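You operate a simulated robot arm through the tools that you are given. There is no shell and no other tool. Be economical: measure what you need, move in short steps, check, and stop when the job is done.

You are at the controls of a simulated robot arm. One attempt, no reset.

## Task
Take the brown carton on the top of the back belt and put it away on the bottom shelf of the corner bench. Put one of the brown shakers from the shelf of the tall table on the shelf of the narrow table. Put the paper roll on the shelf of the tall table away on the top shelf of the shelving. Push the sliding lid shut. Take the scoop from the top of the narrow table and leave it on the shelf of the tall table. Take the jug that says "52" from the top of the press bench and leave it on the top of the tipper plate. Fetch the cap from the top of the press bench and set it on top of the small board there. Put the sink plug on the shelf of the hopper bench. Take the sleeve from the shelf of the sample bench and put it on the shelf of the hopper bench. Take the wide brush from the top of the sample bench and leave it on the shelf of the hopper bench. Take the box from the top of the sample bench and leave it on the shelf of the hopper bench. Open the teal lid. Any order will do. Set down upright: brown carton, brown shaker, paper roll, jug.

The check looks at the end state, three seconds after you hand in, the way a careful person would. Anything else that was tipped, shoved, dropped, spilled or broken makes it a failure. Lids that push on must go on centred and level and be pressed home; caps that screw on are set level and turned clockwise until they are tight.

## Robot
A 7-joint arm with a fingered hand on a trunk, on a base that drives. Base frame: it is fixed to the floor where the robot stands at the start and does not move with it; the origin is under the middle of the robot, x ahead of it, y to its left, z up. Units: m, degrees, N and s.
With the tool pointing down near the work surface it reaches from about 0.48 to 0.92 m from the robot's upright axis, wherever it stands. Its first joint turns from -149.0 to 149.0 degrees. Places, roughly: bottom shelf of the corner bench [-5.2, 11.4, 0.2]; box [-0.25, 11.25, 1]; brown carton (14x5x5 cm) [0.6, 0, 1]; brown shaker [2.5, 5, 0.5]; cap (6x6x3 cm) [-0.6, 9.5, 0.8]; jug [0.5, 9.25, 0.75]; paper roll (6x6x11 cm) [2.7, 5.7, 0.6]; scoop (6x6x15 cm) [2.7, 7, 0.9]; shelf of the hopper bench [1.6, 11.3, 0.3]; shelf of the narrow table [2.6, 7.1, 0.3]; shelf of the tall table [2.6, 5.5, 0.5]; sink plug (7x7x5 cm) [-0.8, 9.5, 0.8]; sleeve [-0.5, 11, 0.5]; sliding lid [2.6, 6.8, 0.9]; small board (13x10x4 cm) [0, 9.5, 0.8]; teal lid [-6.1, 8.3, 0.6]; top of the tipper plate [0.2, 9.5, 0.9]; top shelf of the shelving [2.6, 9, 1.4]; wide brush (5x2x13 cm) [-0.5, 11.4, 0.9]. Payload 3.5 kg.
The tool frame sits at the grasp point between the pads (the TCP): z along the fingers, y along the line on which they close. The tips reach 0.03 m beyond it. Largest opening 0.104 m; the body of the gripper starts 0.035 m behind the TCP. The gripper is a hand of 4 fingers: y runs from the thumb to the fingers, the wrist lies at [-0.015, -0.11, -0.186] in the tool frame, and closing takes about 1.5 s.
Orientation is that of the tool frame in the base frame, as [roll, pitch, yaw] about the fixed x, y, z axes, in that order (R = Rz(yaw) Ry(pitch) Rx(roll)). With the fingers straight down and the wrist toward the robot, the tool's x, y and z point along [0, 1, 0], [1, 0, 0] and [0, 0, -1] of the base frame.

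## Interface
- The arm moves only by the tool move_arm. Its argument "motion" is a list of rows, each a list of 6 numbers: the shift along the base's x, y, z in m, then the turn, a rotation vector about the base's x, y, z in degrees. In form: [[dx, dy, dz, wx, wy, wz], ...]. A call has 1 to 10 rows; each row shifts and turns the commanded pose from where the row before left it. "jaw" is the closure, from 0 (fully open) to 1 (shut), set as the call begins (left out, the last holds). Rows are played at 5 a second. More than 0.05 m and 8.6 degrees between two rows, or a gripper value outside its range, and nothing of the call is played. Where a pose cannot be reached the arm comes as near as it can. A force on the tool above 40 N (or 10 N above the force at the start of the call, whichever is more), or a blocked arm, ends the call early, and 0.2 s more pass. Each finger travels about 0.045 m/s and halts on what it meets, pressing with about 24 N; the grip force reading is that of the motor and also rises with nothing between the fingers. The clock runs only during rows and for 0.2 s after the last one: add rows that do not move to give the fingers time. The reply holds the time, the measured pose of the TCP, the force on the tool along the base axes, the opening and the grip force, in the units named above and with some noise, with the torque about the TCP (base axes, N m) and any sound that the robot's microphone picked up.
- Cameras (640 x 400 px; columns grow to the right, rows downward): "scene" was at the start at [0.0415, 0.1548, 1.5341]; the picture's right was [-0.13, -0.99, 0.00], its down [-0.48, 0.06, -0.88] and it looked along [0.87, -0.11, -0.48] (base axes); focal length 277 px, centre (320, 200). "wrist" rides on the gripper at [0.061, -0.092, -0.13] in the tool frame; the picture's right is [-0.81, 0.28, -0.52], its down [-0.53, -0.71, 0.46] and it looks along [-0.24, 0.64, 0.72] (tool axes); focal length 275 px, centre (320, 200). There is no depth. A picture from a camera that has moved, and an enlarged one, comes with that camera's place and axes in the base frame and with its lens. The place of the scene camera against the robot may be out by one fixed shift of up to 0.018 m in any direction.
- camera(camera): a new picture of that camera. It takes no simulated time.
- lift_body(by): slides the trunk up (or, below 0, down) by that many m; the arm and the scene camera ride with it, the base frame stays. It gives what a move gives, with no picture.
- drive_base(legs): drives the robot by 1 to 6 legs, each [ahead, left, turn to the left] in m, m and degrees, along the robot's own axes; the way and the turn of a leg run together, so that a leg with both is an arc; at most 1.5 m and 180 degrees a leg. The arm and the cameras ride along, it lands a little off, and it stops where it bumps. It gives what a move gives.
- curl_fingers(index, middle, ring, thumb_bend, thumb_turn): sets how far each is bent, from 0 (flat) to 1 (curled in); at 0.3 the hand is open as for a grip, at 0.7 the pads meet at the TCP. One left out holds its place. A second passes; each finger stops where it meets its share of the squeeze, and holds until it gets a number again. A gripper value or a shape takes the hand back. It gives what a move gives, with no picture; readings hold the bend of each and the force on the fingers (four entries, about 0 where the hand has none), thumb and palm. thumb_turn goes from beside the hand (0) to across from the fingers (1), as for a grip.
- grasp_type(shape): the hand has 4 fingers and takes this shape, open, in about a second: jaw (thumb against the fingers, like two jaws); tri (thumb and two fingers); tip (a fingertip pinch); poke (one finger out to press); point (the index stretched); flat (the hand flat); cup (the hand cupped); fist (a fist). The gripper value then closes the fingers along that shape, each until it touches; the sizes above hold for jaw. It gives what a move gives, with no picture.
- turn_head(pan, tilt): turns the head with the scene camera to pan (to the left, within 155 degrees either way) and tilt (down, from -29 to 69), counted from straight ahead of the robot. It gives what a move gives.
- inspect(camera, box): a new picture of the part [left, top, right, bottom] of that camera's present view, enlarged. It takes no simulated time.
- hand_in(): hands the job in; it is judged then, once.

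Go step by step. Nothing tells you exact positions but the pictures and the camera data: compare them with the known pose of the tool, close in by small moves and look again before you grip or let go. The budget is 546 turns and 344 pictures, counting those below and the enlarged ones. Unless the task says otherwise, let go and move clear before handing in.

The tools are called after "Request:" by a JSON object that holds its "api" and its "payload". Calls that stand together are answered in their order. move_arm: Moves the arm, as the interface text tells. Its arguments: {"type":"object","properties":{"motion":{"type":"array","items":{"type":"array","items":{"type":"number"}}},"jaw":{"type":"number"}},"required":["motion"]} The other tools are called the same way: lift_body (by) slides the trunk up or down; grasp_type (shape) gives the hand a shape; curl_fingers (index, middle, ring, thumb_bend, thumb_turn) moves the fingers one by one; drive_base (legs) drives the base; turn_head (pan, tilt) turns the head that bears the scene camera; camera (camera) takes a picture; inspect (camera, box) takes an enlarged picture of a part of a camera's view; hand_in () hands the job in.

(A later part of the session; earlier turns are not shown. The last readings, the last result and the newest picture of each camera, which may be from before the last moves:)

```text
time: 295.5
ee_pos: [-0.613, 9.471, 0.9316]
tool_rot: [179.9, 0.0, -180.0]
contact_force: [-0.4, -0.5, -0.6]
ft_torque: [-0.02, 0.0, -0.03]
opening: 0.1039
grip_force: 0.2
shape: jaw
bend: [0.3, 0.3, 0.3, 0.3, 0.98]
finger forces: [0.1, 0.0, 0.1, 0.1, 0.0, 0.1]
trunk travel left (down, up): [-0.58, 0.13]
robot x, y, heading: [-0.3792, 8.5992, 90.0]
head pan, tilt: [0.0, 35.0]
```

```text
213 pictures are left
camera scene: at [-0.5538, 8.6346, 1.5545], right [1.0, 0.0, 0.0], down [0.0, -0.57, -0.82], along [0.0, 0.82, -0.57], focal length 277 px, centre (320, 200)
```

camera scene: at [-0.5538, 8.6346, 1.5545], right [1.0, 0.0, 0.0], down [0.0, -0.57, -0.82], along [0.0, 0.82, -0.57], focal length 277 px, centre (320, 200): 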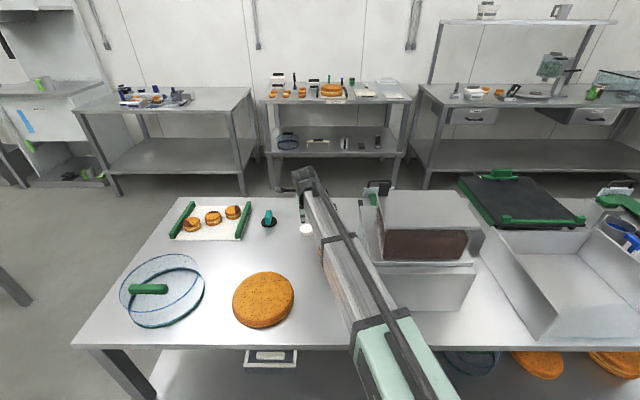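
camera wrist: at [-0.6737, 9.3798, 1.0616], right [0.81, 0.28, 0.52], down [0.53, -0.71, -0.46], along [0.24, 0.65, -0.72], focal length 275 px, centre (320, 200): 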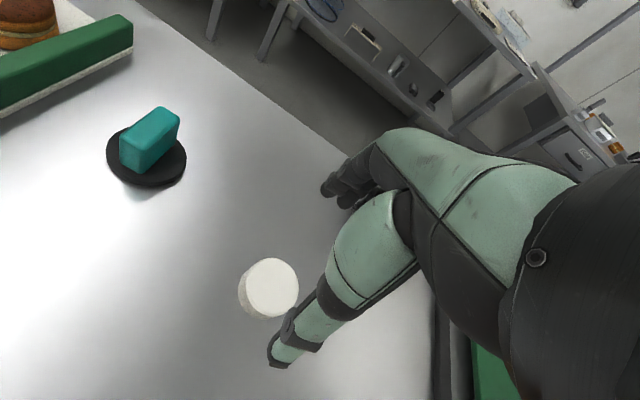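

Request:
{"api": "move_arm", "payload": {"motion": [[0.001, -0.002, -0.03, 0, 0, 0], [0, 0, -0.03, 0, 0, 0], [0, 0, -0.02, 0, 0, 0], [0, 0, 0, 0, 0, 0]]}}

Request:
{"api": "camera", "payload": {"camera": "wrist"}}

Request:
{"api": "inspect", "payload": {"camera": "scene", "box": [260, 150, 360, 260]}}

```text
time: 296.5
ee_pos: [-0.6119, 9.4689, 0.8495]
tool_rot: [-180.0, 0.0, -179.9]
contact_force: [-0.8, 0.3, 0.6]
ft_torque: [-0.01, 0.0, 0.0]
opening: 0.104
grip_force: 0.0
shape: jaw
bend: [0.3, 0.3, 0.3, 0.3, 0.98]
finger forces: [0.1, 0.1, 0.0, 0.0, 0.0, 0.0]
trunk travel left (down, up): [-0.58, 0.13]
robot x, y, heading: [-0.3807, 8.5919, 90.1]
head pan, tilt: [0.0, 35.0]
```

```text
212 pictures are left
camera wrist: at [-0.6732, 9.377, 0.9806], right [0.81, 0.28, 0.52], down [0.53, -0.71, -0.46], along [0.24, 0.65, -0.72], focal length 275 px, centre (320, 200)
```

wrist: 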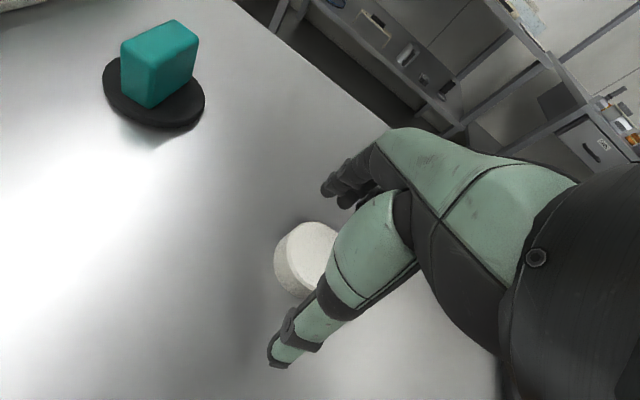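

```text
3.64 times, centred on (310, 205) of scene
camera zoom: at [-0.5537, 8.6347, 1.5545], right [1.0, 0.0, 0.0], down [0.0, -0.57, -0.82], along [0.0, 0.82, -0.57], focal length 1006 px, centre (356, 182)
```

zoom: 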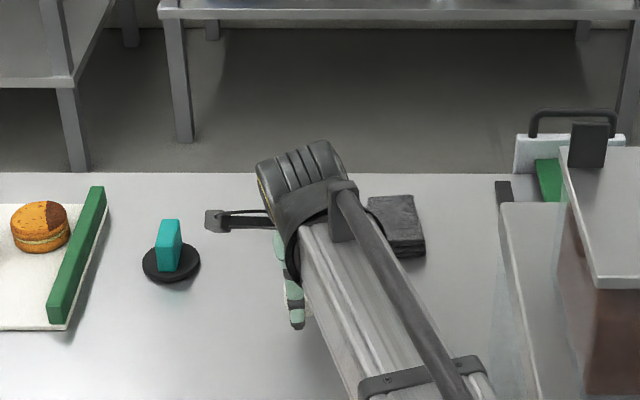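

Request:
{"api": "move_arm", "payload": {"motion": [[0, 0, -0.005, 0, 0, 0], [0, 0, 0, 0, 0, 0], [0, 0, 0, 0, 0, 0], [0, 0, 0, 0, 0, 0], [0, 0, 0, 0, 0, 0], [0, 0, 0, 0, 0, 0], [0, 0, 0, 0, 0, 0], [0, 0, 0, 0, 0, 0], [0, 0, 0, 0, 0, 0]], "jaw": 0.75}}

Request:
{"api": "move_arm", "payload": {"motion": [[0, 0, 0.02, 0, 0, 0], [0, 0, 0.03, 0, 0, 0], [0, 0, 0.04, 0, 0, 0], [0, 0, 0.04, 0, 0, 0], [0, 0, 0.04, 0, 0, 0], [0, 0, 0.04, 0, 0, 0], [0, 0, 0.04, 0, 0, 0], [0, 0, 0, 0, 0, 0]]}}

Request:
{"api": "camera", "payload": {"camera": "wrist"}}

Request:
{"api": "camera", "payload": {"camera": "scene"}}

```text
time: 298.5
ee_pos: [-0.6115, 9.4675, 0.8449]
tool_rot: [-180.0, 0.0, -179.8]
contact_force: [-0.6, 0.3, 0.8]
ft_torque: [0.02, 0.02, 0.01]
opening: 0.0428
grip_force: 23.7
shape: jaw
bend: [0.74, 0.47, 0.52, 0.73, 1.0]
finger forces: [12.2, 7.2, 1.9, 0.0, 21.5, 0.0]
trunk travel left (down, up): [-0.58, 0.13]
robot x, y, heading: [-0.3796, 8.5942, 90.0]
head pan, tilt: [0.0, 35.0]
```

```text
time: 300.3
ee_pos: [-0.6124, 9.4671, 1.0947]
tool_rot: [-180.0, 0.0, -179.9]
contact_force: [0.6, -0.3, 0.0]
ft_torque: [0.01, -0.02, -0.02]
opening: 0.0427
grip_force: 23.9
shape: jaw
bend: [0.74, 0.47, 0.53, 0.73, 1.0]
finger forces: [12.3, 7.4, 1.8, 0.1, 21.3, 0.1]
trunk travel left (down, up): [-0.58, 0.13]
robot x, y, heading: [-0.3813, 8.5965, 90.0]
head pan, tilt: [0.0, 35.0]
```

```text
210 pictures are left
camera wrist: at [-0.6733, 9.375, 1.2248], right [0.81, 0.28, 0.52], down [0.53, -0.71, -0.46], along [0.24, 0.65, -0.72], focal length 275 px, centre (320, 200)
```

wrist: 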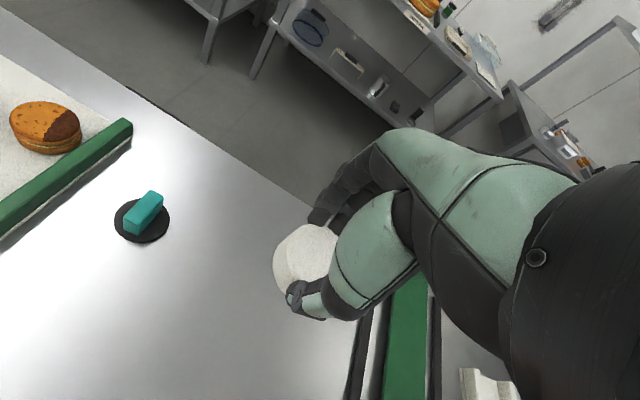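

```text
209 pictures are left
camera scene: at [-0.5537, 8.6346, 1.5545], right [1.0, 0.0, 0.0], down [0.0, -0.57, -0.82], along [0.0, 0.82, -0.57], focal length 277 px, centre (320, 200)
```

scene: 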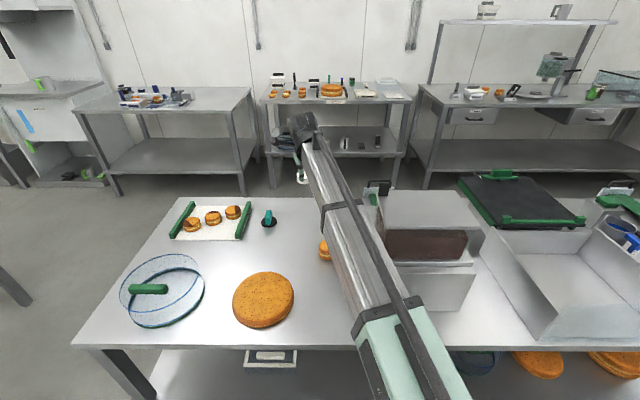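

The cap is up. I back off, slide right, and come in over the small board near (-0.054, 9.545).

Request:
{"api": "drive_base", "payload": {"legs": [[-0.35, 0, 0], [0, -0.56, 0], [0.3, 0, 0]]}}

Request:
{"api": "camera", "payload": {"camera": "wrist"}}

Request:
{"api": "camera", "payload": {"camera": "scene"}}

```text
time: 303.9
ee_pos: [-0.4249, 9.1091, 1.0961]
tool_rot: [179.6, -0.9, -178.6]
contact_force: [-8.1, 1.0, 4.2]
ft_torque: [0.22, -0.3, 0.41]
opening: 0.0427
grip_force: 24.0
shape: jaw
bend: [0.74, 0.48, 0.51, 0.73, 1.0]
finger forces: [12.8, 7.6, 11.8, 0.0, 21.0, 0.0]
trunk travel left (down, up): [-0.58, 0.13]
robot x, y, heading: [-0.1694, 8.237, 90.4]
head pan, tilt: [0.0, 35.0]
stopped in leg 2: the force on the tool passed its limit at 57 N (the readings are from after the stop); the commanded pose is now the measured one
```

```text
208 pictures are left
camera wrist: at [-0.4796, 9.0163, 1.2276], right [0.81, 0.29, 0.51], down [0.54, -0.7, -0.47], along [0.22, 0.65, -0.72], focal length 275 px, centre (320, 200)
```

wrist: 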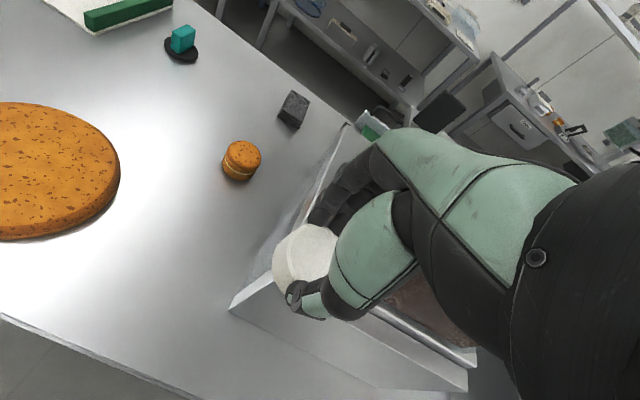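

```text
207 pictures are left
camera scene: at [-0.3479, 8.2793, 1.5543], right [1.0, 0.01, 0.0], down [0.0, -0.57, -0.82], along [0.0, 0.82, -0.57], focal length 277 px, centre (320, 200)
```

scene: 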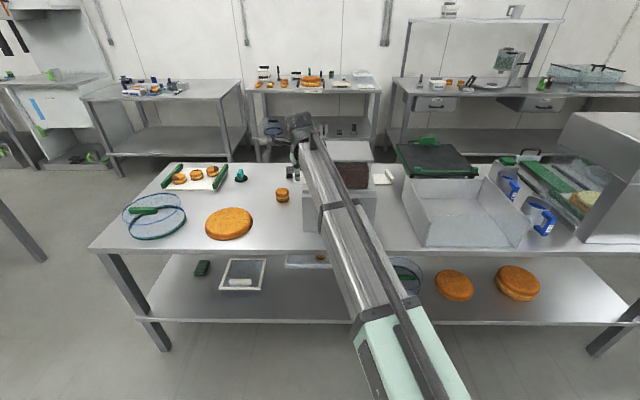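

The hand touched the tall box on the bench. I move off it at once and check that it hasn't shifted.

Request:
{"api": "drive_base", "payload": {"legs": [[0, 0.06, 0], [-0.3, 0, 0]]}}

Request:
{"api": "camera", "payload": {"camera": "scene"}}

Request:
{"api": "inspect", "payload": {"camera": "scene", "box": [250, 110, 450, 240]}}

Request:
{"api": "camera", "payload": {"camera": "wrist"}}

```text
time: 306.5
ee_pos: [-0.4794, 8.8082, 1.0963]
tool_rot: [179.8, -0.9, -178.6]
contact_force: [0.1, -0.2, -0.1]
ft_torque: [0.03, -0.02, -0.01]
opening: 0.0425
grip_force: 24.2
shape: jaw
bend: [0.74, 0.48, 0.53, 0.73, 1.0]
finger forces: [12.6, 7.3, 1.4, 0.0, 21.1, 0.0]
trunk travel left (down, up): [-0.58, 0.13]
robot x, y, heading: [-0.2315, 7.9388, 90.4]
head pan, tilt: [0.0, 35.0]
```

```text
206 pictures are left
camera scene: at [-0.4041, 7.9775, 1.5545], right [1.0, 0.01, 0.0], down [0.0, -0.57, -0.82], along [-0.01, 0.82, -0.57], focal length 277 px, centre (320, 200)
```

scene: 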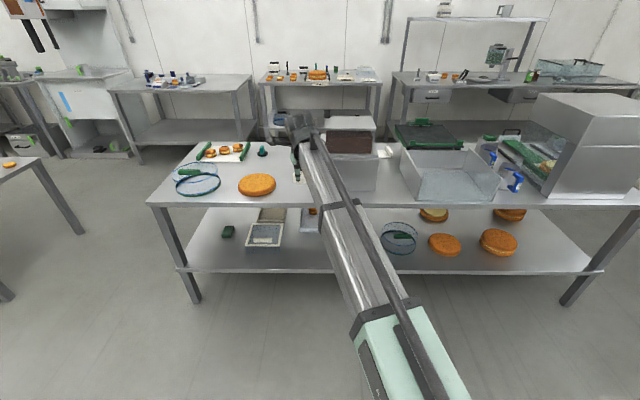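

```text
3.08 times, centred on (350, 175) of scene
camera zoom: at [-0.4041, 7.9775, 1.5545], right [1.0, 0.01, 0.0], down [0.0, -0.57, -0.82], along [-0.01, 0.82, -0.57], focal length 851 px, centre (228, 277)
```

zoom: 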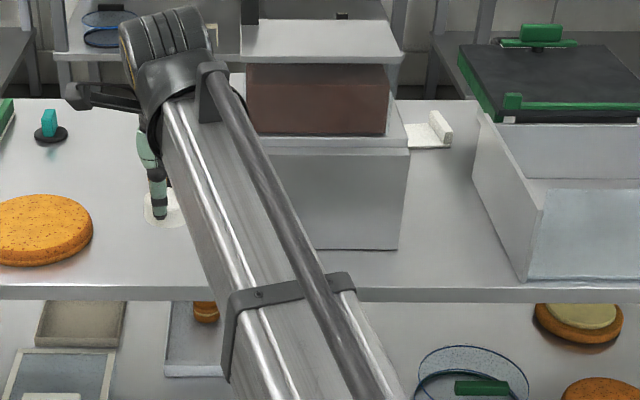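

```text
204 pictures are left
camera wrist: at [-0.5363, 8.7145, 1.2273], right [0.81, 0.29, 0.51], down [0.54, -0.7, -0.47], along [0.22, 0.65, -0.73], focal length 275 px, centre (320, 200)
```

wrist: 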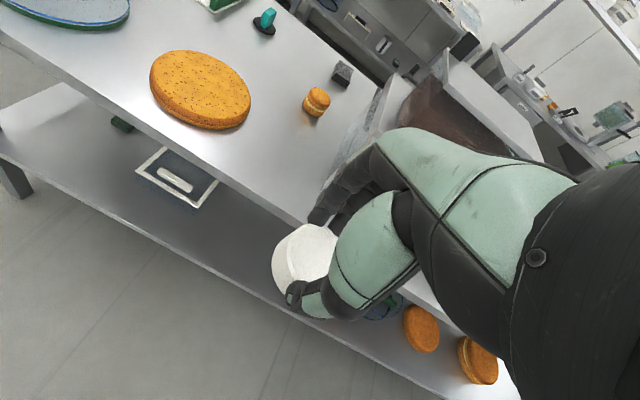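

The machine looks unmoved; its right edge is at x -0.143. I pass well clear of it and come in over the board.

Request:
{"api": "drive_base", "payload": {"legs": [[0, -0.44, -0.4], [0.45, 0, 0]]}}

Request:
{"api": "camera", "payload": {"camera": "wrist"}}

Request:
{"api": "camera", "payload": {"camera": "scene"}}

```text
time: 311.6
ee_pos: [-0.0367, 9.2604, 1.0956]
tool_rot: [179.8, -0.9, -178.7]
contact_force: [0.6, 0.2, -1.0]
ft_torque: [0.0, -0.02, -0.01]
opening: 0.0424
grip_force: 24.1
shape: jaw
bend: [0.74, 0.48, 0.53, 0.73, 1.0]
finger forces: [12.6, 7.4, 1.4, 0.0, 21.2, 0.0]
trunk travel left (down, up): [-0.58, 0.13]
robot x, y, heading: [0.212, 8.392, 90.5]
head pan, tilt: [0.0, 35.0]
```

```text
203 pictures are left
camera wrist: at [-0.0939, 9.1676, 1.2267], right [0.81, 0.29, 0.51], down [0.54, -0.7, -0.47], along [0.22, 0.65, -0.73], focal length 275 px, centre (320, 200)
```

wrist: 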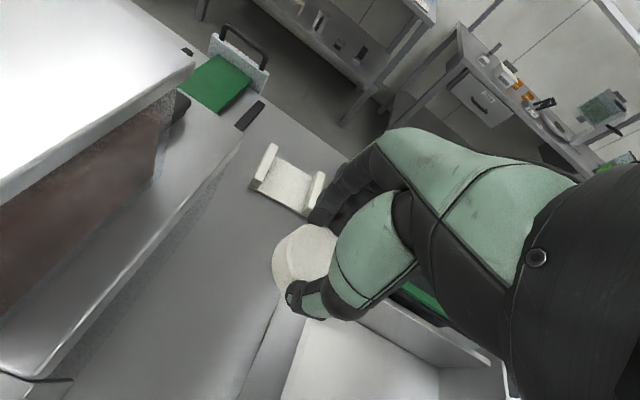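

```text
202 pictures are left
camera scene: at [0.0371, 8.4305, 1.5545], right [1.0, 0.01, 0.0], down [0.0, -0.57, -0.82], along [0.0, 0.82, -0.57], focal length 277 px, centre (320, 200)
```

scene: 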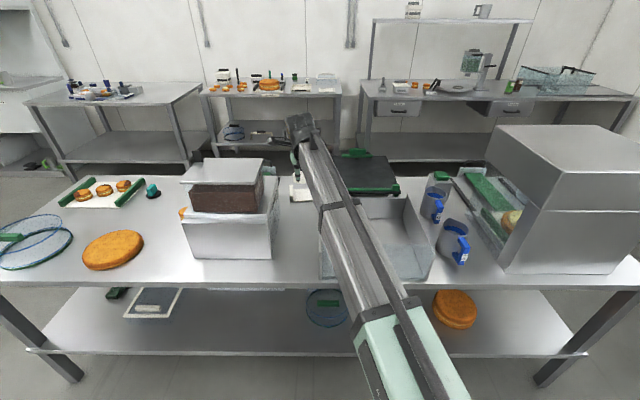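

Request:
{"api": "drive_base", "payload": {"legs": [[0.25, 0, -0.4]]}}

Request:
{"api": "move_arm", "payload": {"motion": [[0, 0, -0.03, 0, 0, -1], [0, 0, -0.03, 0, 0.9, 0], [0, 0, -0.03, 0, 0, 0], [0, 0, -0.03, 0, 0, 0], [0, 0, 0, 0, 0, 0]]}}

Request:
{"api": "camera", "payload": {"camera": "wrist"}}

Request:
{"api": "inspect", "payload": {"camera": "scene", "box": [240, 100, 360, 260]}}

```text
time: 313.4
ee_pos: [-0.032, 9.5086, 1.0945]
tool_rot: [179.8, -0.9, -179.1]
contact_force: [-0.3, -1.4, -0.9]
ft_torque: [-0.03, 0.01, 0.01]
opening: 0.0425
grip_force: 24.1
shape: jaw
bend: [0.74, 0.48, 0.53, 0.73, 1.0]
finger forces: [12.7, 7.4, 1.4, 0.0, 21.1, 0.1]
trunk travel left (down, up): [-0.58, 0.13]
robot x, y, heading: [0.2111, 8.6374, 90.0]
head pan, tilt: [0.0, 35.0]
```

```text
time: 314.6
ee_pos: [-0.0317, 9.5078, 0.9766]
tool_rot: [179.8, -1.7, 179.9]
contact_force: [0.1, -0.6, 0.2]
ft_torque: [-0.02, -0.02, 0.01]
opening: 0.0423
grip_force: 23.7
shape: jaw
bend: [0.74, 0.48, 0.53, 0.73, 1.0]
finger forces: [12.5, 7.4, 1.3, 0.0, 20.9, 0.0]
trunk travel left (down, up): [-0.58, 0.13]
robot x, y, heading: [0.21, 8.637, 90.2]
head pan, tilt: [0.0, 35.0]
```

```text
201 pictures are left
camera wrist: at [-0.0885, 9.4156, 1.1074], right [0.83, 0.27, 0.49], down [0.52, -0.71, -0.47], along [0.22, 0.65, -0.73], focal length 275 px, centre (320, 200)
```

wrist: 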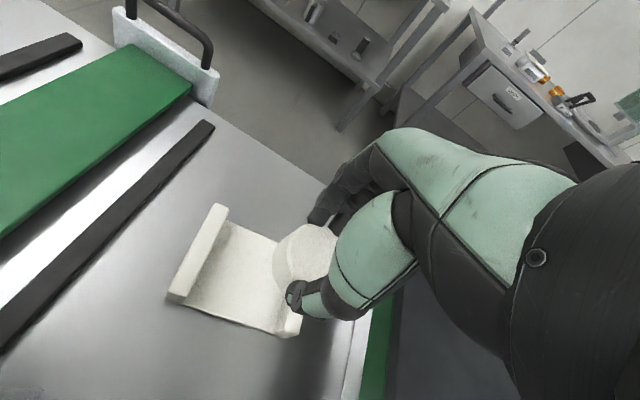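

```text
2.50 times, centred on (300, 180) of scene
camera zoom: at [0.0366, 8.6767, 1.5545], right [1.0, 0.0, 0.0], down [0.0, -0.57, -0.82], along [0.0, 0.82, -0.57], focal length 692 px, centre (370, 250)
```

zoom: 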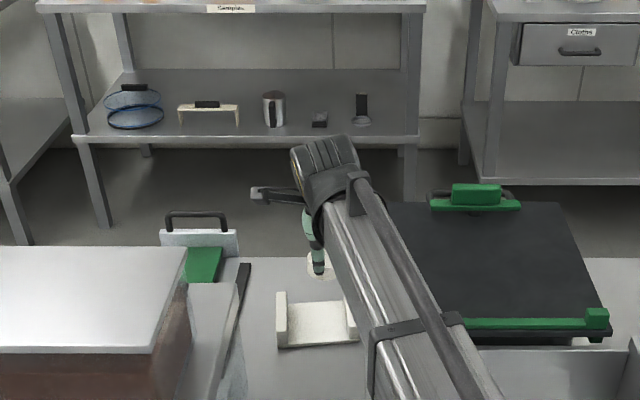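

Request:
{"api": "move_arm", "payload": {"motion": [[-0.008, 0.022, -0.02, 0, -1.7, 0], [0, 0, -0.03, 0, 0, 0], [0, 0, -0.03, 0, 0, 0], [0, 0, -0.01, 0, 0, 0], [0, 0, 0, 0, 0, 0]]}}

Request:
{"api": "camera", "payload": {"camera": "wrist"}}

Request:
{"api": "inspect", "payload": {"camera": "scene", "box": [260, 180, 360, 260]}}

```text
time: 315.8
ee_pos: [-0.0385, 9.5299, 0.8851]
tool_rot: [179.8, 0.0, 180.0]
contact_force: [-0.2, 0.0, 0.3]
ft_torque: [0.01, 0.0, -0.02]
opening: 0.0426
grip_force: 24.1
shape: jaw
bend: [0.74, 0.48, 0.53, 0.73, 1.0]
finger forces: [12.5, 7.4, 1.5, 0.1, 20.8, 0.0]
trunk travel left (down, up): [-0.58, 0.13]
robot x, y, heading: [0.2071, 8.6375, 90.3]
head pan, tilt: [0.0, 35.0]
```

```text
199 pictures are left
camera wrist: at [-0.1, 9.4373, 1.0159], right [0.81, 0.27, 0.52], down [0.53, -0.71, -0.46], along [0.24, 0.65, -0.72], focal length 275 px, centre (320, 200)
```

wrist: 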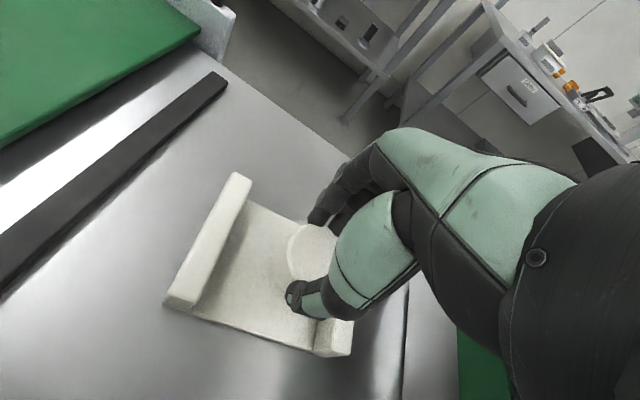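

```text
5.00 times, centred on (310, 220) of scene
camera zoom: at [0.0367, 8.6766, 1.5545], right [1.0, 0.0, 0.0], down [0.0, -0.57, -0.82], along [0.0, 0.82, -0.57], focal length 1383 px, centre (370, 100)
```

zoom: 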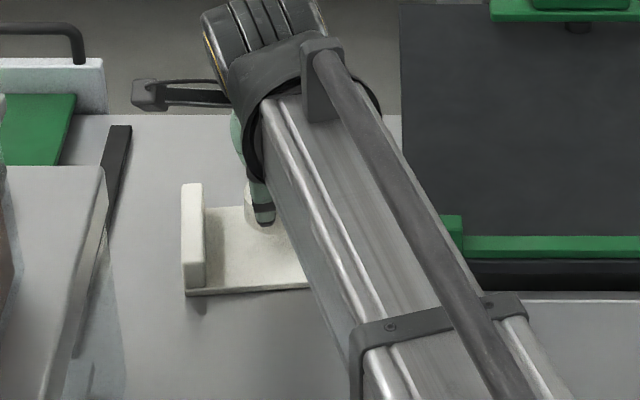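

Request:
{"api": "move_arm", "payload": {"motion": [[0.003, 0, -0.01, 0, 0, 0], [0, 0, -0.006, 0, 0, 0], [0, 0, 0, 0, 0, 0]]}}

Request:
{"api": "move_arm", "payload": {"motion": [[0, 0, -0.004, 0, 0, 0], [0, 0, -0.002, 0, 0, 0], [0, 0, 0, 0, 0, 0]]}}

Request:
{"api": "inspect", "payload": {"camera": "scene", "box": [260, 180, 360, 260]}}

Request:
{"api": "inspect", "payload": {"camera": "wrist", "box": [150, 150, 370, 370]}}

```text
time: 316.6
ee_pos: [-0.037, 9.529, 0.8689]
tool_rot: [179.8, -0.1, 179.9]
contact_force: [0.0, 0.2, -0.6]
ft_torque: [-0.01, -0.03, 0.02]
opening: 0.0426
grip_force: 23.7
shape: jaw
bend: [0.74, 0.48, 0.53, 0.73, 1.0]
finger forces: [12.5, 7.4, 1.3, 0.1, 20.8, 0.0]
trunk travel left (down, up): [-0.58, 0.13]
robot x, y, heading: [0.2088, 8.6368, 90.0]
head pan, tilt: [0.0, 35.0]
```

```text
time: 317.4
ee_pos: [-0.0371, 9.5298, 0.863]
tool_rot: [179.9, -0.1, -180.0]
contact_force: [-0.6, -0.1, -0.5]
ft_torque: [0.0, 0.03, -0.02]
opening: 0.0423
grip_force: 23.9
shape: jaw
bend: [0.74, 0.48, 0.53, 0.73, 1.0]
finger forces: [12.5, 7.4, 1.4, 0.0, 20.8, 0.0]
trunk travel left (down, up): [-0.58, 0.13]
robot x, y, heading: [0.2103, 8.6397, 90.1]
head pan, tilt: [0.0, 35.0]
```

```text
5.00 times, centred on (310, 220) of scene
camera zoom: at [0.0366, 8.6767, 1.5545], right [1.0, 0.0, 0.0], down [0.0, -0.57, -0.82], along [0.0, 0.82, -0.57], focal length 1383 px, centre (370, 100)
```

zoom: 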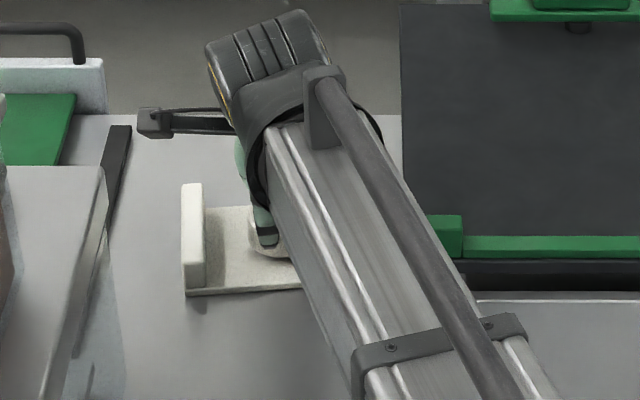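

```text
1.82 times, centred on (260, 260) of wrist
camera zoom: at [-0.0984, 9.4374, 0.9929], right [0.81, 0.27, 0.52], down [0.53, -0.71, -0.46], along [0.24, 0.65, -0.72], focal length 500 px, centre (429, 91)
```

zoom: 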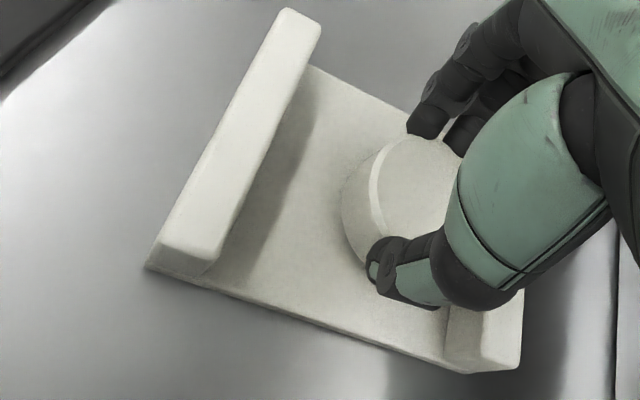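

Request:
{"api": "move_arm", "payload": {"motion": [[-0.007, 0.002, -0.003, 0, 0, 0], [0, 0, -0.003, 0, 0, 0], [0, 0, 0, 0, 0, 0]]}}

Request:
{"api": "move_arm", "payload": {"motion": [[0, 0, -0.003, 0, 0, 0], [0, 0, -0.002, 0, 0, 0], [0, 0, 0, 0, 0, 0]]}}

Request:
{"api": "inspect", "payload": {"camera": "wrist", "box": [150, 150, 370, 370]}}

```text
time: 318.1
ee_pos: [-0.0437, 9.5318, 0.8569]
tool_rot: [179.8, -0.1, 179.9]
contact_force: [-0.7, 0.5, -0.1]
ft_torque: [0.0, 0.06, 0.0]
opening: 0.0421
grip_force: 23.6
shape: jaw
bend: [0.74, 0.48, 0.53, 0.73, 1.0]
finger forces: [12.5, 7.3, 1.4, 0.0, 20.8, 0.0]
trunk travel left (down, up): [-0.58, 0.13]
robot x, y, heading: [0.2095, 8.6366, 90.0]
head pan, tilt: [0.0, 35.0]
```

```text
time: 318.9
ee_pos: [-0.045, 9.5306, 0.8533]
tool_rot: [179.7, -0.1, 180.0]
contact_force: [-0.6, -0.8, 5.0]
ft_torque: [0.07, -0.08, 0.02]
opening: 0.0424
grip_force: 24.1
shape: jaw
bend: [0.74, 0.48, 0.53, 0.73, 1.0]
finger forces: [12.4, 7.4, 3.7, 0.1, 22.2, 0.0]
trunk travel left (down, up): [-0.58, 0.13]
robot x, y, heading: [0.2111, 8.6361, 90.0]
head pan, tilt: [0.0, 35.0]
```

```text
1.82 times, centred on (260, 260) of wrist
camera zoom: at [-0.1059, 9.4391, 0.9828], right [0.81, 0.27, 0.52], down [0.53, -0.71, -0.46], along [0.24, 0.65, -0.72], focal length 500 px, centre (429, 91)
```

zoom: 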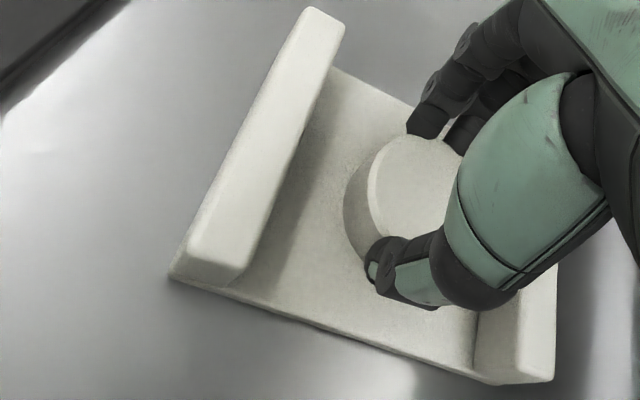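

The cap sits on the board, near its middle. I let go and rise.

Request:
{"api": "move_arm", "payload": {"motion": [[0, 0, 0, 0, 0, 0], [0, 0, 0, 0, 0, 0], [0, 0, 0, 0, 0, 0], [0, 0, 0, 0, 0, 0], [0, 0, 0, 0, 0, 0], [0, 0, 0, 0, 0, 0], [0, 0, 0, 0, 0, 0], [0, 0, 0, 0, 0, 0]], "jaw": 0}}

Request:
{"api": "move_arm", "payload": {"motion": [[0, 0, 0.02, 0, 0, 0], [0, 0, 0.03, 0, 0, 0], [0, 0, 0.04, 0, 0, 0], [0, 0, 0.05, 0, 0, 0], [0, 0, 0.05, 0, 0, 0], [0, 0, 0.05, 0, 0, 0], [0, 0, 0, 0, 0, 0]]}}

Request:
{"api": "camera", "payload": {"camera": "wrist"}}

```text
time: 320.8
ee_pos: [-0.0456, 9.5315, 0.851]
tool_rot: [179.8, -0.1, 179.9]
contact_force: [-0.1, 0.5, -0.5]
ft_torque: [0.0, -0.02, 0.03]
opening: 0.1036
grip_force: 0.1
shape: jaw
bend: [0.3, 0.3, 0.3, 0.3, 0.98]
finger forces: [0.0, 0.0, 0.0, 0.0, 0.0, 0.0]
trunk travel left (down, up): [-0.58, 0.13]
robot x, y, heading: [0.2109, 8.6379, 89.9]
head pan, tilt: [0.0, 35.0]
```

```text
time: 322.4
ee_pos: [-0.0463, 9.5333, 1.0907]
tool_rot: [179.9, -0.1, 179.9]
contact_force: [-0.5, 0.2, -0.6]
ft_torque: [-0.01, 0.02, -0.02]
opening: 0.1036
grip_force: 0.0
shape: jaw
bend: [0.3, 0.3, 0.3, 0.3, 0.98]
finger forces: [0.0, 0.0, 0.1, 0.0, 0.0, 0.1]
trunk travel left (down, up): [-0.58, 0.13]
robot x, y, heading: [0.2118, 8.6363, 90.2]
head pan, tilt: [0.0, 35.0]
```

```text
194 pictures are left
camera wrist: at [-0.1067, 9.4415, 1.2208], right [0.81, 0.27, 0.52], down [0.53, -0.71, -0.46], along [0.24, 0.65, -0.72], focal length 275 px, centre (320, 200)
```

wrist: 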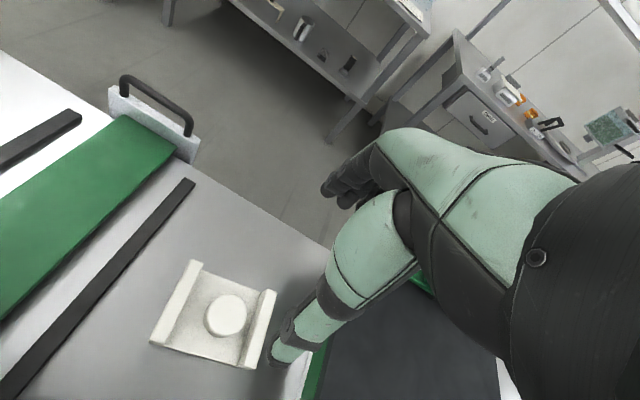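

The cap lies well on the board. Next the jug "52": I raise the trunk, back off a bit and swing the hand round so it closes along x, across the jug's handle direction.

Request:
{"api": "drive_base", "payload": {"legs": [[-0.2, -0.1, 0]]}}

Request:
{"api": "lift_body", "payload": {"by": 0.13}}

Request:
{"api": "move_arm", "payload": {"motion": [[0.047, 0, 0, 0, 0, -8.5], [0.047, 0, 0, 0, 0, -8.5], [0.047, 0, 0, 0, 0, -8.5], [0.047, 0, 0, 0, 0, -8.5], [0.047, 0, 0, 0, 0, -8.5], [0.047, 0, 0, 0, 0, -8.5], [0.047, 0, 0, 0, 0, -8.5], [0.047, 0, 0, 0, 0, -8.5], [0.047, 0, 0, 0, 0, -8.5], [0, 0, 0, 0, 0, 0]]}}

Request:
{"api": "camera", "payload": {"camera": "wrist"}}

Request:
{"api": "camera", "payload": {"camera": "scene"}}

```text
time: 324.1
ee_pos: [0.055, 9.3305, 1.09]
tool_rot: [179.7, -0.2, 179.9]
contact_force: [0.1, -0.1, 0.6]
ft_torque: [-0.04, 0.03, 0.01]
opening: 0.1041
grip_force: 0.0
shape: jaw
bend: [0.3, 0.3, 0.3, 0.3, 0.98]
finger forces: [0.0, 0.0, 0.0, 0.1, 0.0, 0.0]
trunk travel left (down, up): [-0.58, 0.13]
robot x, y, heading: [0.3117, 8.4383, 90.1]
head pan, tilt: [0.0, 35.0]
```

```text
time: 325.6
ee_pos: [0.0542, 9.3325, 1.2207]
tool_rot: [179.8, -0.2, 179.9]
contact_force: [-0.4, 0.9, -0.4]
ft_torque: [-0.01, 0.02, 0.01]
opening: 0.1036
grip_force: 0.0
shape: jaw
bend: [0.3, 0.3, 0.3, 0.3, 0.98]
finger forces: [0.1, 0.1, 0.0, 0.1, 0.0, 0.0]
trunk travel left (down, up): [-0.71, 0.0]
robot x, y, heading: [0.3067, 8.4346, 90.3]
head pan, tilt: [0.0, 35.0]
```

```text
time: 327.8
ee_pos: [0.4767, 9.3305, 1.2201]
tool_rot: [179.8, -0.1, 103.3]
contact_force: [0.2, -0.6, 0.3]
ft_torque: [-0.01, -0.03, 0.02]
opening: 0.1034
grip_force: 0.0
shape: jaw
bend: [0.3, 0.3, 0.3, 0.3, 0.98]
finger forces: [0.1, 0.0, 0.0, 0.1, 0.0, 0.0]
trunk travel left (down, up): [-0.71, 0.0]
robot x, y, heading: [0.3103, 8.4368, 90.0]
head pan, tilt: [0.0, 35.0]
```

```text
193 pictures are left
camera wrist: at [0.3736, 9.3686, 1.3505], right [0.45, -0.73, 0.52], down [-0.57, -0.68, -0.46], along [0.69, -0.09, -0.72], focal length 275 px, centre (320, 200)
```

wrist: 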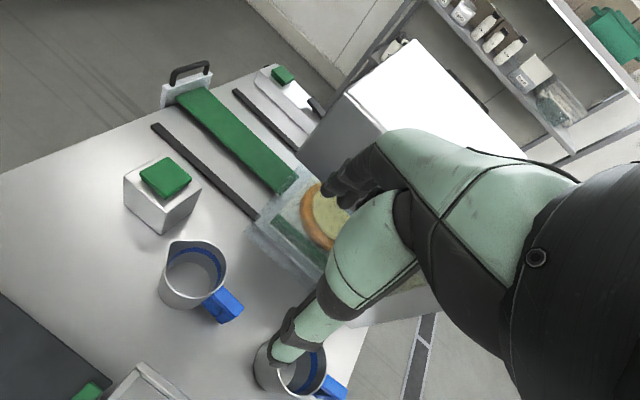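

```text
192 pictures are left
camera scene: at [0.1366, 8.4748, 1.6845], right [1.0, 0.0, 0.0], down [0.0, -0.57, -0.82], along [0.0, 0.82, -0.57], focal length 277 px, centre (320, 200)
```

scene: 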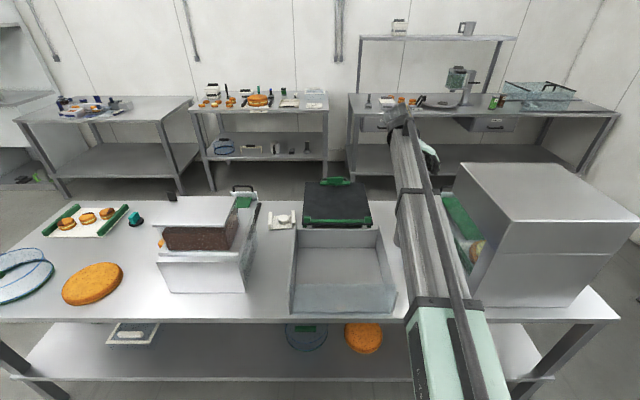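

The handle points to -y, the rim centre is near (0.519, 9.40, 0.915) and the jug is about 9 cm wide. I finish the turn, open the fingers wider than usual and look again from above.

Request:
{"api": "move_arm", "payload": {"motion": [[0.014, 0.023, -0.03, 0, 0, -6.7], [0.014, 0.023, -0.04, 0, 0, -6.6], [0.014, 0.024, -0.04, 0, 0, 0], [0, 0, -0.04, 0, 0, 0], [0, 0, 0, 0, 0, 0]]}}

Request:
{"api": "curl_fingers", "payload": {"index": 0.18, "middle": 0.18, "ring": 0.18, "thumb_bend": 0.18}}

Request:
{"api": "camera", "payload": {"camera": "wrist"}}

Request:
{"api": "camera", "payload": {"camera": "scene"}}

```text
time: 329.0
ee_pos: [0.5147, 9.3664, 1.0664]
tool_rot: [179.7, -0.2, 90.1]
contact_force: [-0.9, -0.4, 0.1]
ft_torque: [-0.01, 0.02, 0.02]
opening: 0.1039
grip_force: 0.0
shape: jaw
bend: [0.3, 0.3, 0.3, 0.3, 0.98]
finger forces: [0.0, 0.0, 0.0, 0.1, 0.1, 0.1]
out of reach, approached as far as the arm can: row 2, 3
trunk travel left (down, up): [-0.71, 0.0]
robot x, y, heading: [0.31, 8.4327, 90.1]
head pan, tilt: [0.0, 35.0]
```

```text
time: 330.0
ee_pos: [0.5144, 9.3669, 1.0675]
tool_rot: [179.8, -0.2, 90.1]
contact_force: [-0.9, 0.0, 0.4]
ft_torque: [0.0, 0.02, 0.01]
opening: 0.1294
grip_force: 0.1
shape: fingers
bend: [0.18, 0.18, 0.18, 0.18, 0.98]
finger forces: [0.0, 0.0, 0.0, 0.1, 0.0, 0.0]
trunk travel left (down, up): [-0.71, 0.0]
robot x, y, heading: [0.3087, 8.4354, 89.9]
head pan, tilt: [0.0, 35.0]
```

```text
191 pictures are left
camera wrist: at [0.4233, 9.4275, 1.1976], right [0.27, -0.81, 0.52], down [-0.71, -0.53, -0.46], along [0.65, -0.24, -0.72], focal length 275 px, centre (320, 200)
```

wrist: 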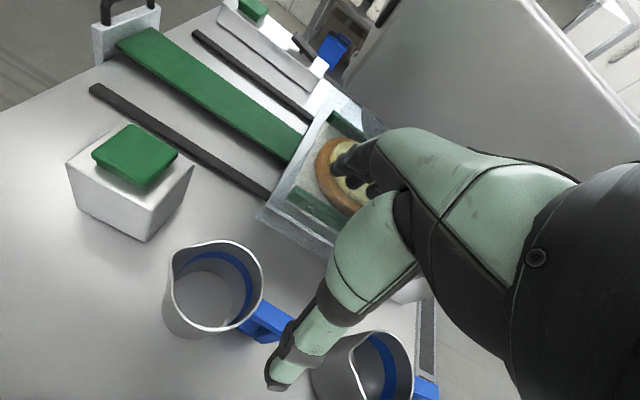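

```text
190 pictures are left
camera scene: at [0.1369, 8.4749, 1.6845], right [1.0, 0.0, 0.0], down [0.0, -0.57, -0.82], along [0.0, 0.82, -0.57], focal length 277 px, centre (320, 200)
```

scene: 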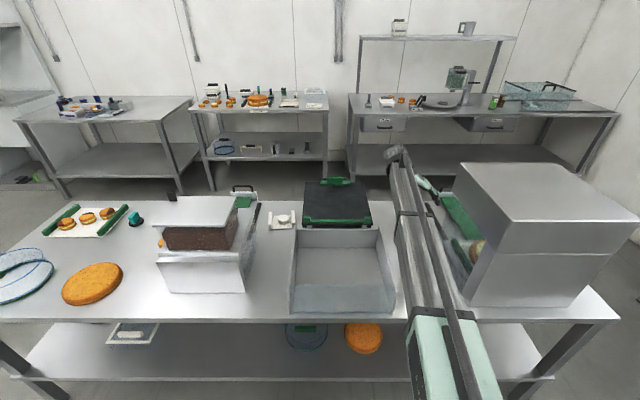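

Request:
{"api": "drive_base", "payload": {"legs": [[0.15, 0, 0]]}}

Request:
{"api": "move_arm", "payload": {"motion": [[0, -0.03, 0, 0, 0, 0], [0, -0.03, 0, 0, 0, 0], [0, -0.03, -0.01, 0, 0, 0], [0, -0.027, -0.02, 0, 0, 0], [0, 0, 0, 0, 0, 0]]}}

Request:
{"api": "camera", "payload": {"camera": "wrist"}}

```text
time: 331.4
ee_pos: [0.5137, 9.5184, 1.0661]
tool_rot: [179.8, 0.0, 90.2]
contact_force: [-0.6, -0.3, -1.3]
ft_torque: [0.01, 0.02, -0.01]
opening: 0.1298
grip_force: 0.0
shape: fingers
bend: [0.18, 0.18, 0.18, 0.18, 0.98]
finger forces: [0.0, 0.0, 0.0, 0.0, 0.0, 0.0]
trunk travel left (down, up): [-0.71, 0.0]
robot x, y, heading: [0.3087, 8.5865, 89.9]
head pan, tilt: [0.0, 35.0]
```

```text
time: 332.6
ee_pos: [0.5139, 9.4007, 1.038]
tool_rot: [179.7, -0.1, 90.2]
contact_force: [0.6, 0.8, 0.1]
ft_torque: [0.01, 0.0, 0.04]
opening: 0.1294
grip_force: 0.1
shape: fingers
bend: [0.18, 0.18, 0.18, 0.18, 0.98]
finger forces: [0.1, 0.1, 0.1, 0.0, 0.0, 0.0]
trunk travel left (down, up): [-0.71, 0.0]
robot x, y, heading: [0.3133, 8.5863, 89.9]
head pan, tilt: [0.0, 35.0]
```

```text
189 pictures are left
camera wrist: at [0.4213, 9.461, 1.1674], right [0.28, -0.81, 0.52], down [-0.71, -0.53, -0.46], along [0.65, -0.24, -0.72], focal length 275 px, centre (320, 200)
```

wrist: 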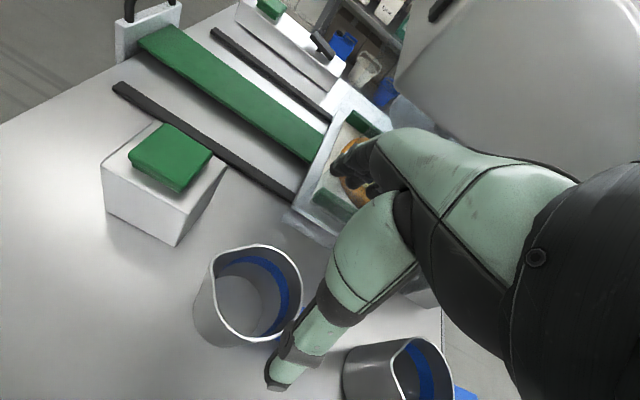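

Request:
{"api": "curl_fingers", "payload": {"thumb_bend": 0.24}}

Request:
{"api": "move_arm", "payload": {"motion": [[-0.002, 0, -0.03, 0, 0, 0], [0, 0, -0.03, 0, 0, 0], [0, 0, -0.025, 0, 0, 0], [0, 0, 0, 0, 0, 0]]}}

Request:
{"api": "camera", "payload": {"camera": "wrist"}}

Request:
{"api": "inspect", "payload": {"camera": "scene", "box": [340, 150, 480, 300]}}

```text
time: 333.6
ee_pos: [0.5137, 9.3999, 1.0373]
tool_rot: [179.8, -0.1, 90.2]
contact_force: [0.9, 0.2, -0.7]
ft_torque: [-0.01, -0.01, 0.0]
opening: 0.1256
grip_force: 0.1
shape: fingers
bend: [0.18, 0.18, 0.18, 0.24, 0.98]
finger forces: [0.0, 0.0, 0.1, 0.0, 0.0, 0.0]
trunk travel left (down, up): [-0.71, 0.0]
robot x, y, heading: [0.3125, 8.5854, 90.0]
head pan, tilt: [0.0, 35.0]
```

```text
time: 334.6
ee_pos: [0.5125, 9.4003, 0.951]
tool_rot: [179.8, -0.1, 90.2]
contact_force: [-0.6, 0.5, 0.7]
ft_torque: [-0.03, 0.0, -0.03]
opening: 0.1255
grip_force: 0.1
shape: fingers
bend: [0.18, 0.18, 0.18, 0.24, 0.98]
finger forces: [0.1, 0.0, 0.0, 0.0, 0.1, 0.0]
trunk travel left (down, up): [-0.71, 0.0]
robot x, y, heading: [0.3113, 8.5885, 89.9]
head pan, tilt: [0.0, 35.0]
```

```text
188 pictures are left
camera wrist: at [0.4202, 9.4614, 1.0814], right [0.28, -0.81, 0.52], down [-0.71, -0.53, -0.46], along [0.65, -0.24, -0.72], focal length 275 px, centre (320, 200)
```

wrist: 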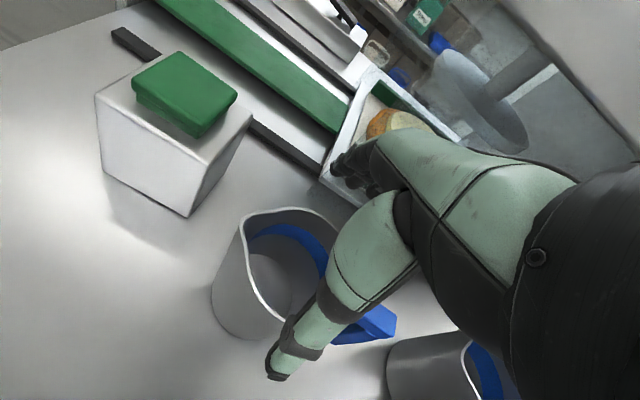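

```text
2.67 times, centred on (410, 225) of scene
camera zoom: at [0.1368, 8.6253, 1.6845], right [1.0, 0.0, 0.0], down [0.0, -0.57, -0.82], along [0.0, 0.82, -0.57], focal length 738 px, centre (80, 133)
```

zoom: 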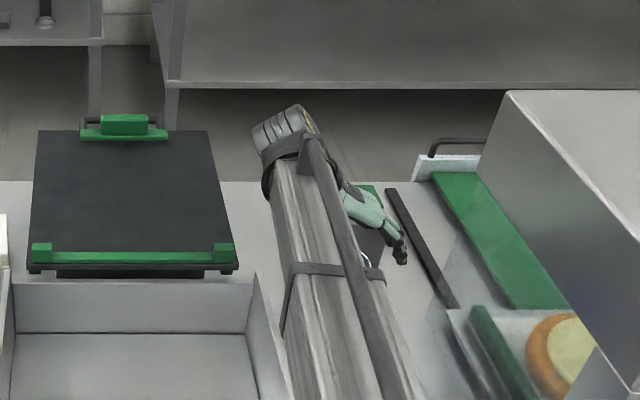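

Request:
{"api": "move_arm", "payload": {"motion": [[0, 0, -0.02, 0, 0, 0], [0, 0, -0.02, 0, 0, 0], [0, 0, -0.014, 0, 0, 0], [0, 0, 0, 0, 0, 0]]}}

Request:
{"api": "camera", "payload": {"camera": "wrist"}}

```text
time: 335.6
ee_pos: [0.5118, 9.4, 0.8976]
tool_rot: [179.8, -0.2, 90.1]
contact_force: [0.5, -0.1, -1.0]
ft_torque: [-0.04, -0.02, -0.02]
opening: 0.1255
grip_force: 0.1
shape: fingers
bend: [0.18, 0.18, 0.18, 0.24, 0.98]
finger forces: [0.0, 0.1, 0.0, 0.1, 0.1, 0.1]
trunk travel left (down, up): [-0.71, 0.0]
robot x, y, heading: [0.3106, 8.5862, 89.8]
head pan, tilt: [0.0, 35.0]
```

```text
186 pictures are left
camera wrist: at [0.4194, 9.4609, 1.0275], right [0.28, -0.81, 0.52], down [-0.71, -0.53, -0.46], along [0.65, -0.24, -0.72], focal length 275 px, centre (320, 200)
```

wrist: 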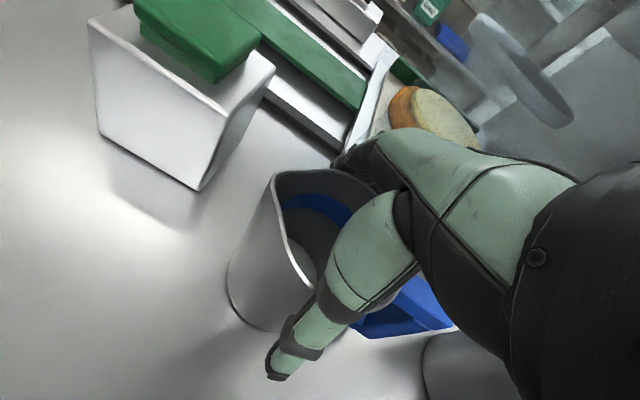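

Request:
{"api": "move_arm", "payload": {"motion": [[0, 0, 0, 0, 0, 0], [0, 0, 0, 0, 0, 0], [0, 0, 0, 0, 0, 0], [0, 0, 0, 0, 0, 0], [0, 0, 0, 0, 0, 0], [0, 0, 0, 0, 0, 0], [0, 0, 0, 0, 0, 0], [0, 0, 0, 0, 0, 0]], "jaw": 0.6}}

Request:
{"api": "move_arm", "payload": {"motion": [[0, 0, 0.01, 0, 0, 0], [0, 0, 0.02, 0, 0, 0], [0, 0, 0.02, 0, 0, 0], [0, 0, 0, 0, 0, 0]]}}

Request:
{"api": "camera", "payload": {"camera": "wrist"}}

Request:
{"api": "inspect", "payload": {"camera": "scene", "box": [340, 150, 480, 300]}}

```text
time: 337.4
ee_pos: [0.5114, 9.4005, 0.8984]
tool_rot: [179.8, -0.1, 90.1]
contact_force: [2.5, 0.2, 2.9]
ft_torque: [-0.12, -0.31, 0.03]
opening: 0.0778
grip_force: 24.3
shape: jaw
bend: [0.26, 0.36, 0.35, 0.52, 0.98]
finger forces: [20.5, 11.3, 2.9, 0.1, 36.1, 0.0]
trunk travel left (down, up): [-0.71, 0.0]
robot x, y, heading: [0.3134, 8.5858, 90.3]
head pan, tilt: [0.0, 35.0]
```

```text
time: 338.4
ee_pos: [0.5136, 9.4003, 0.9481]
tool_rot: [179.7, -0.1, 90.2]
contact_force: [-0.3, 0.2, -1.2]
ft_torque: [0.03, -0.03, 0.02]
opening: 0.0776
grip_force: 23.9
shape: jaw
bend: [0.26, 0.36, 0.35, 0.52, 0.98]
finger forces: [17.9, 11.5, 3.0, 0.1, 34.9, 0.1]
trunk travel left (down, up): [-0.71, 0.0]
robot x, y, heading: [0.3129, 8.5859, 90.1]
head pan, tilt: [0.0, 35.0]
```

```text
185 pictures are left
camera wrist: at [0.4202, 9.4616, 1.0771], right [0.28, -0.81, 0.52], down [-0.71, -0.53, -0.46], along [0.65, -0.24, -0.72], focal length 275 px, centre (320, 200)
```

wrist: 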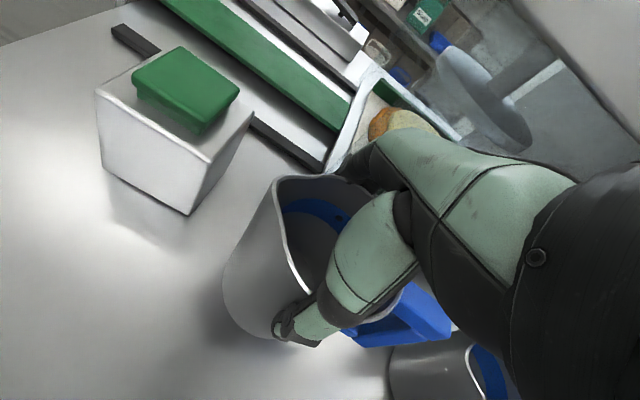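

```text
2.67 times, centred on (410, 225) of scene
camera zoom: at [0.1369, 8.6256, 1.6845], right [1.0, 0.0, 0.0], down [0.0, -0.57, -0.82], along [0.0, 0.82, -0.57], focal length 738 px, centre (80, 133)
```

zoom: 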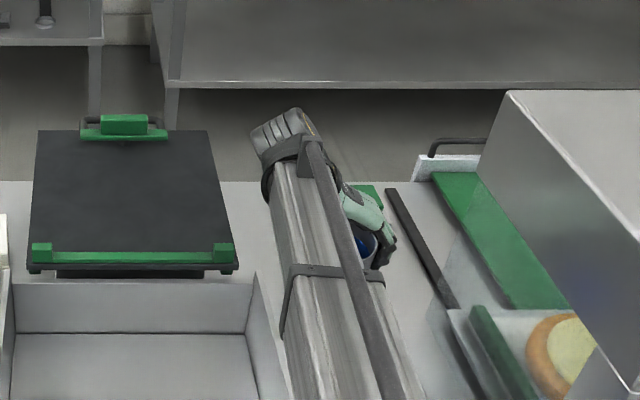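

The jug is held upright. The plate spans x 0.06–0.37, y 9.39–9.72 at z about 0.915. I lift clear and carry the jug over the plate's centre.

Request:
{"api": "move_arm", "payload": {"motion": [[0, 0, 0.03, 0, 0, 0], [0, 0, 0.04, 0, 0, 0], [0, 0, 0.04, 0, 0, 0], [0, 0, 0.03, 0, 0, 0], [0, 0, 0, 0, 0, 0]]}}

Request:
{"api": "drive_base", "payload": {"legs": [[0, 0.3, 0], [0.13, 0, 0]]}}

Request:
{"api": "camera", "payload": {"camera": "wrist"}}

Request:
{"api": "camera", "payload": {"camera": "scene"}}

```text
time: 339.6
ee_pos: [0.5136, 9.4028, 1.0901]
tool_rot: [179.9, 0.1, 90.1]
contact_force: [0.3, 0.7, -2.2]
ft_torque: [0.03, -0.02, 0.01]
opening: 0.0778
grip_force: 24.2
shape: jaw
bend: [0.26, 0.36, 0.35, 0.52, 0.98]
finger forces: [17.6, 11.5, 3.0, 0.0, 34.5, 0.0]
trunk travel left (down, up): [-0.71, 0.0]
robot x, y, heading: [0.3059, 8.5861, 90.2]
head pan, tilt: [0.0, 35.0]
```

```text
time: 342.5
ee_pos: [0.2172, 9.5336, 1.0878]
tool_rot: [179.8, 0.1, 90.2]
contact_force: [0.2, 1.2, -1.7]
ft_torque: [0.07, 0.02, 0.0]
opening: 0.0779
grip_force: 24.0
shape: jaw
bend: [0.26, 0.36, 0.35, 0.52, 0.98]
finger forces: [17.6, 11.6, 3.0, 0.1, 34.3, 0.1]
trunk travel left (down, up): [-0.71, 0.0]
robot x, y, heading: [0.0148, 8.7181, 90.1]
head pan, tilt: [0.0, 35.0]
```

```text
183 pictures are left
camera wrist: at [0.1258, 9.5948, 1.2185], right [0.27, -0.81, 0.52], down [-0.71, -0.53, -0.46], along [0.65, -0.24, -0.72], focal length 275 px, centre (320, 200)
```

wrist: 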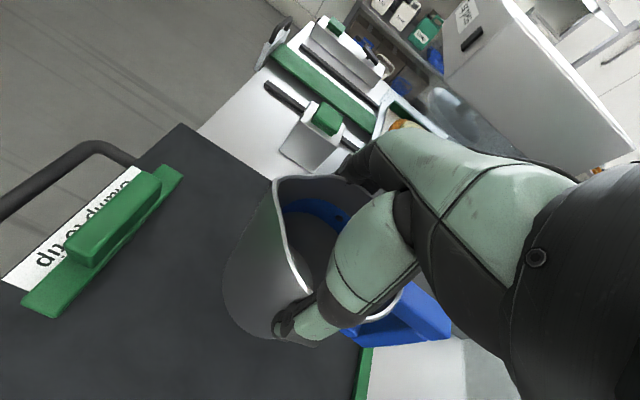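

```text
182 pictures are left
camera scene: at [-0.1605, 8.7588, 1.6844], right [1.0, 0.0, 0.0], down [0.0, -0.57, -0.82], along [0.0, 0.82, -0.57], focal length 277 px, centre (320, 200)
```

scene: 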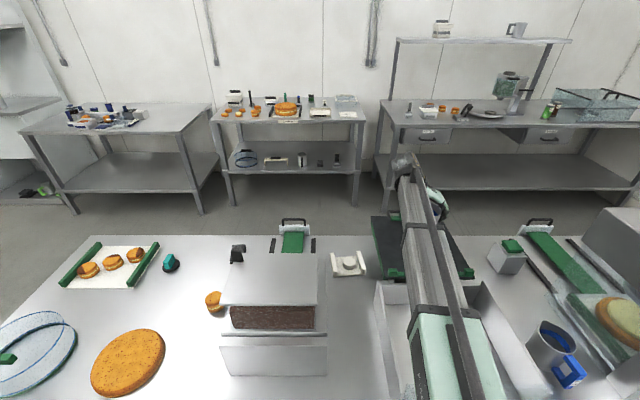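

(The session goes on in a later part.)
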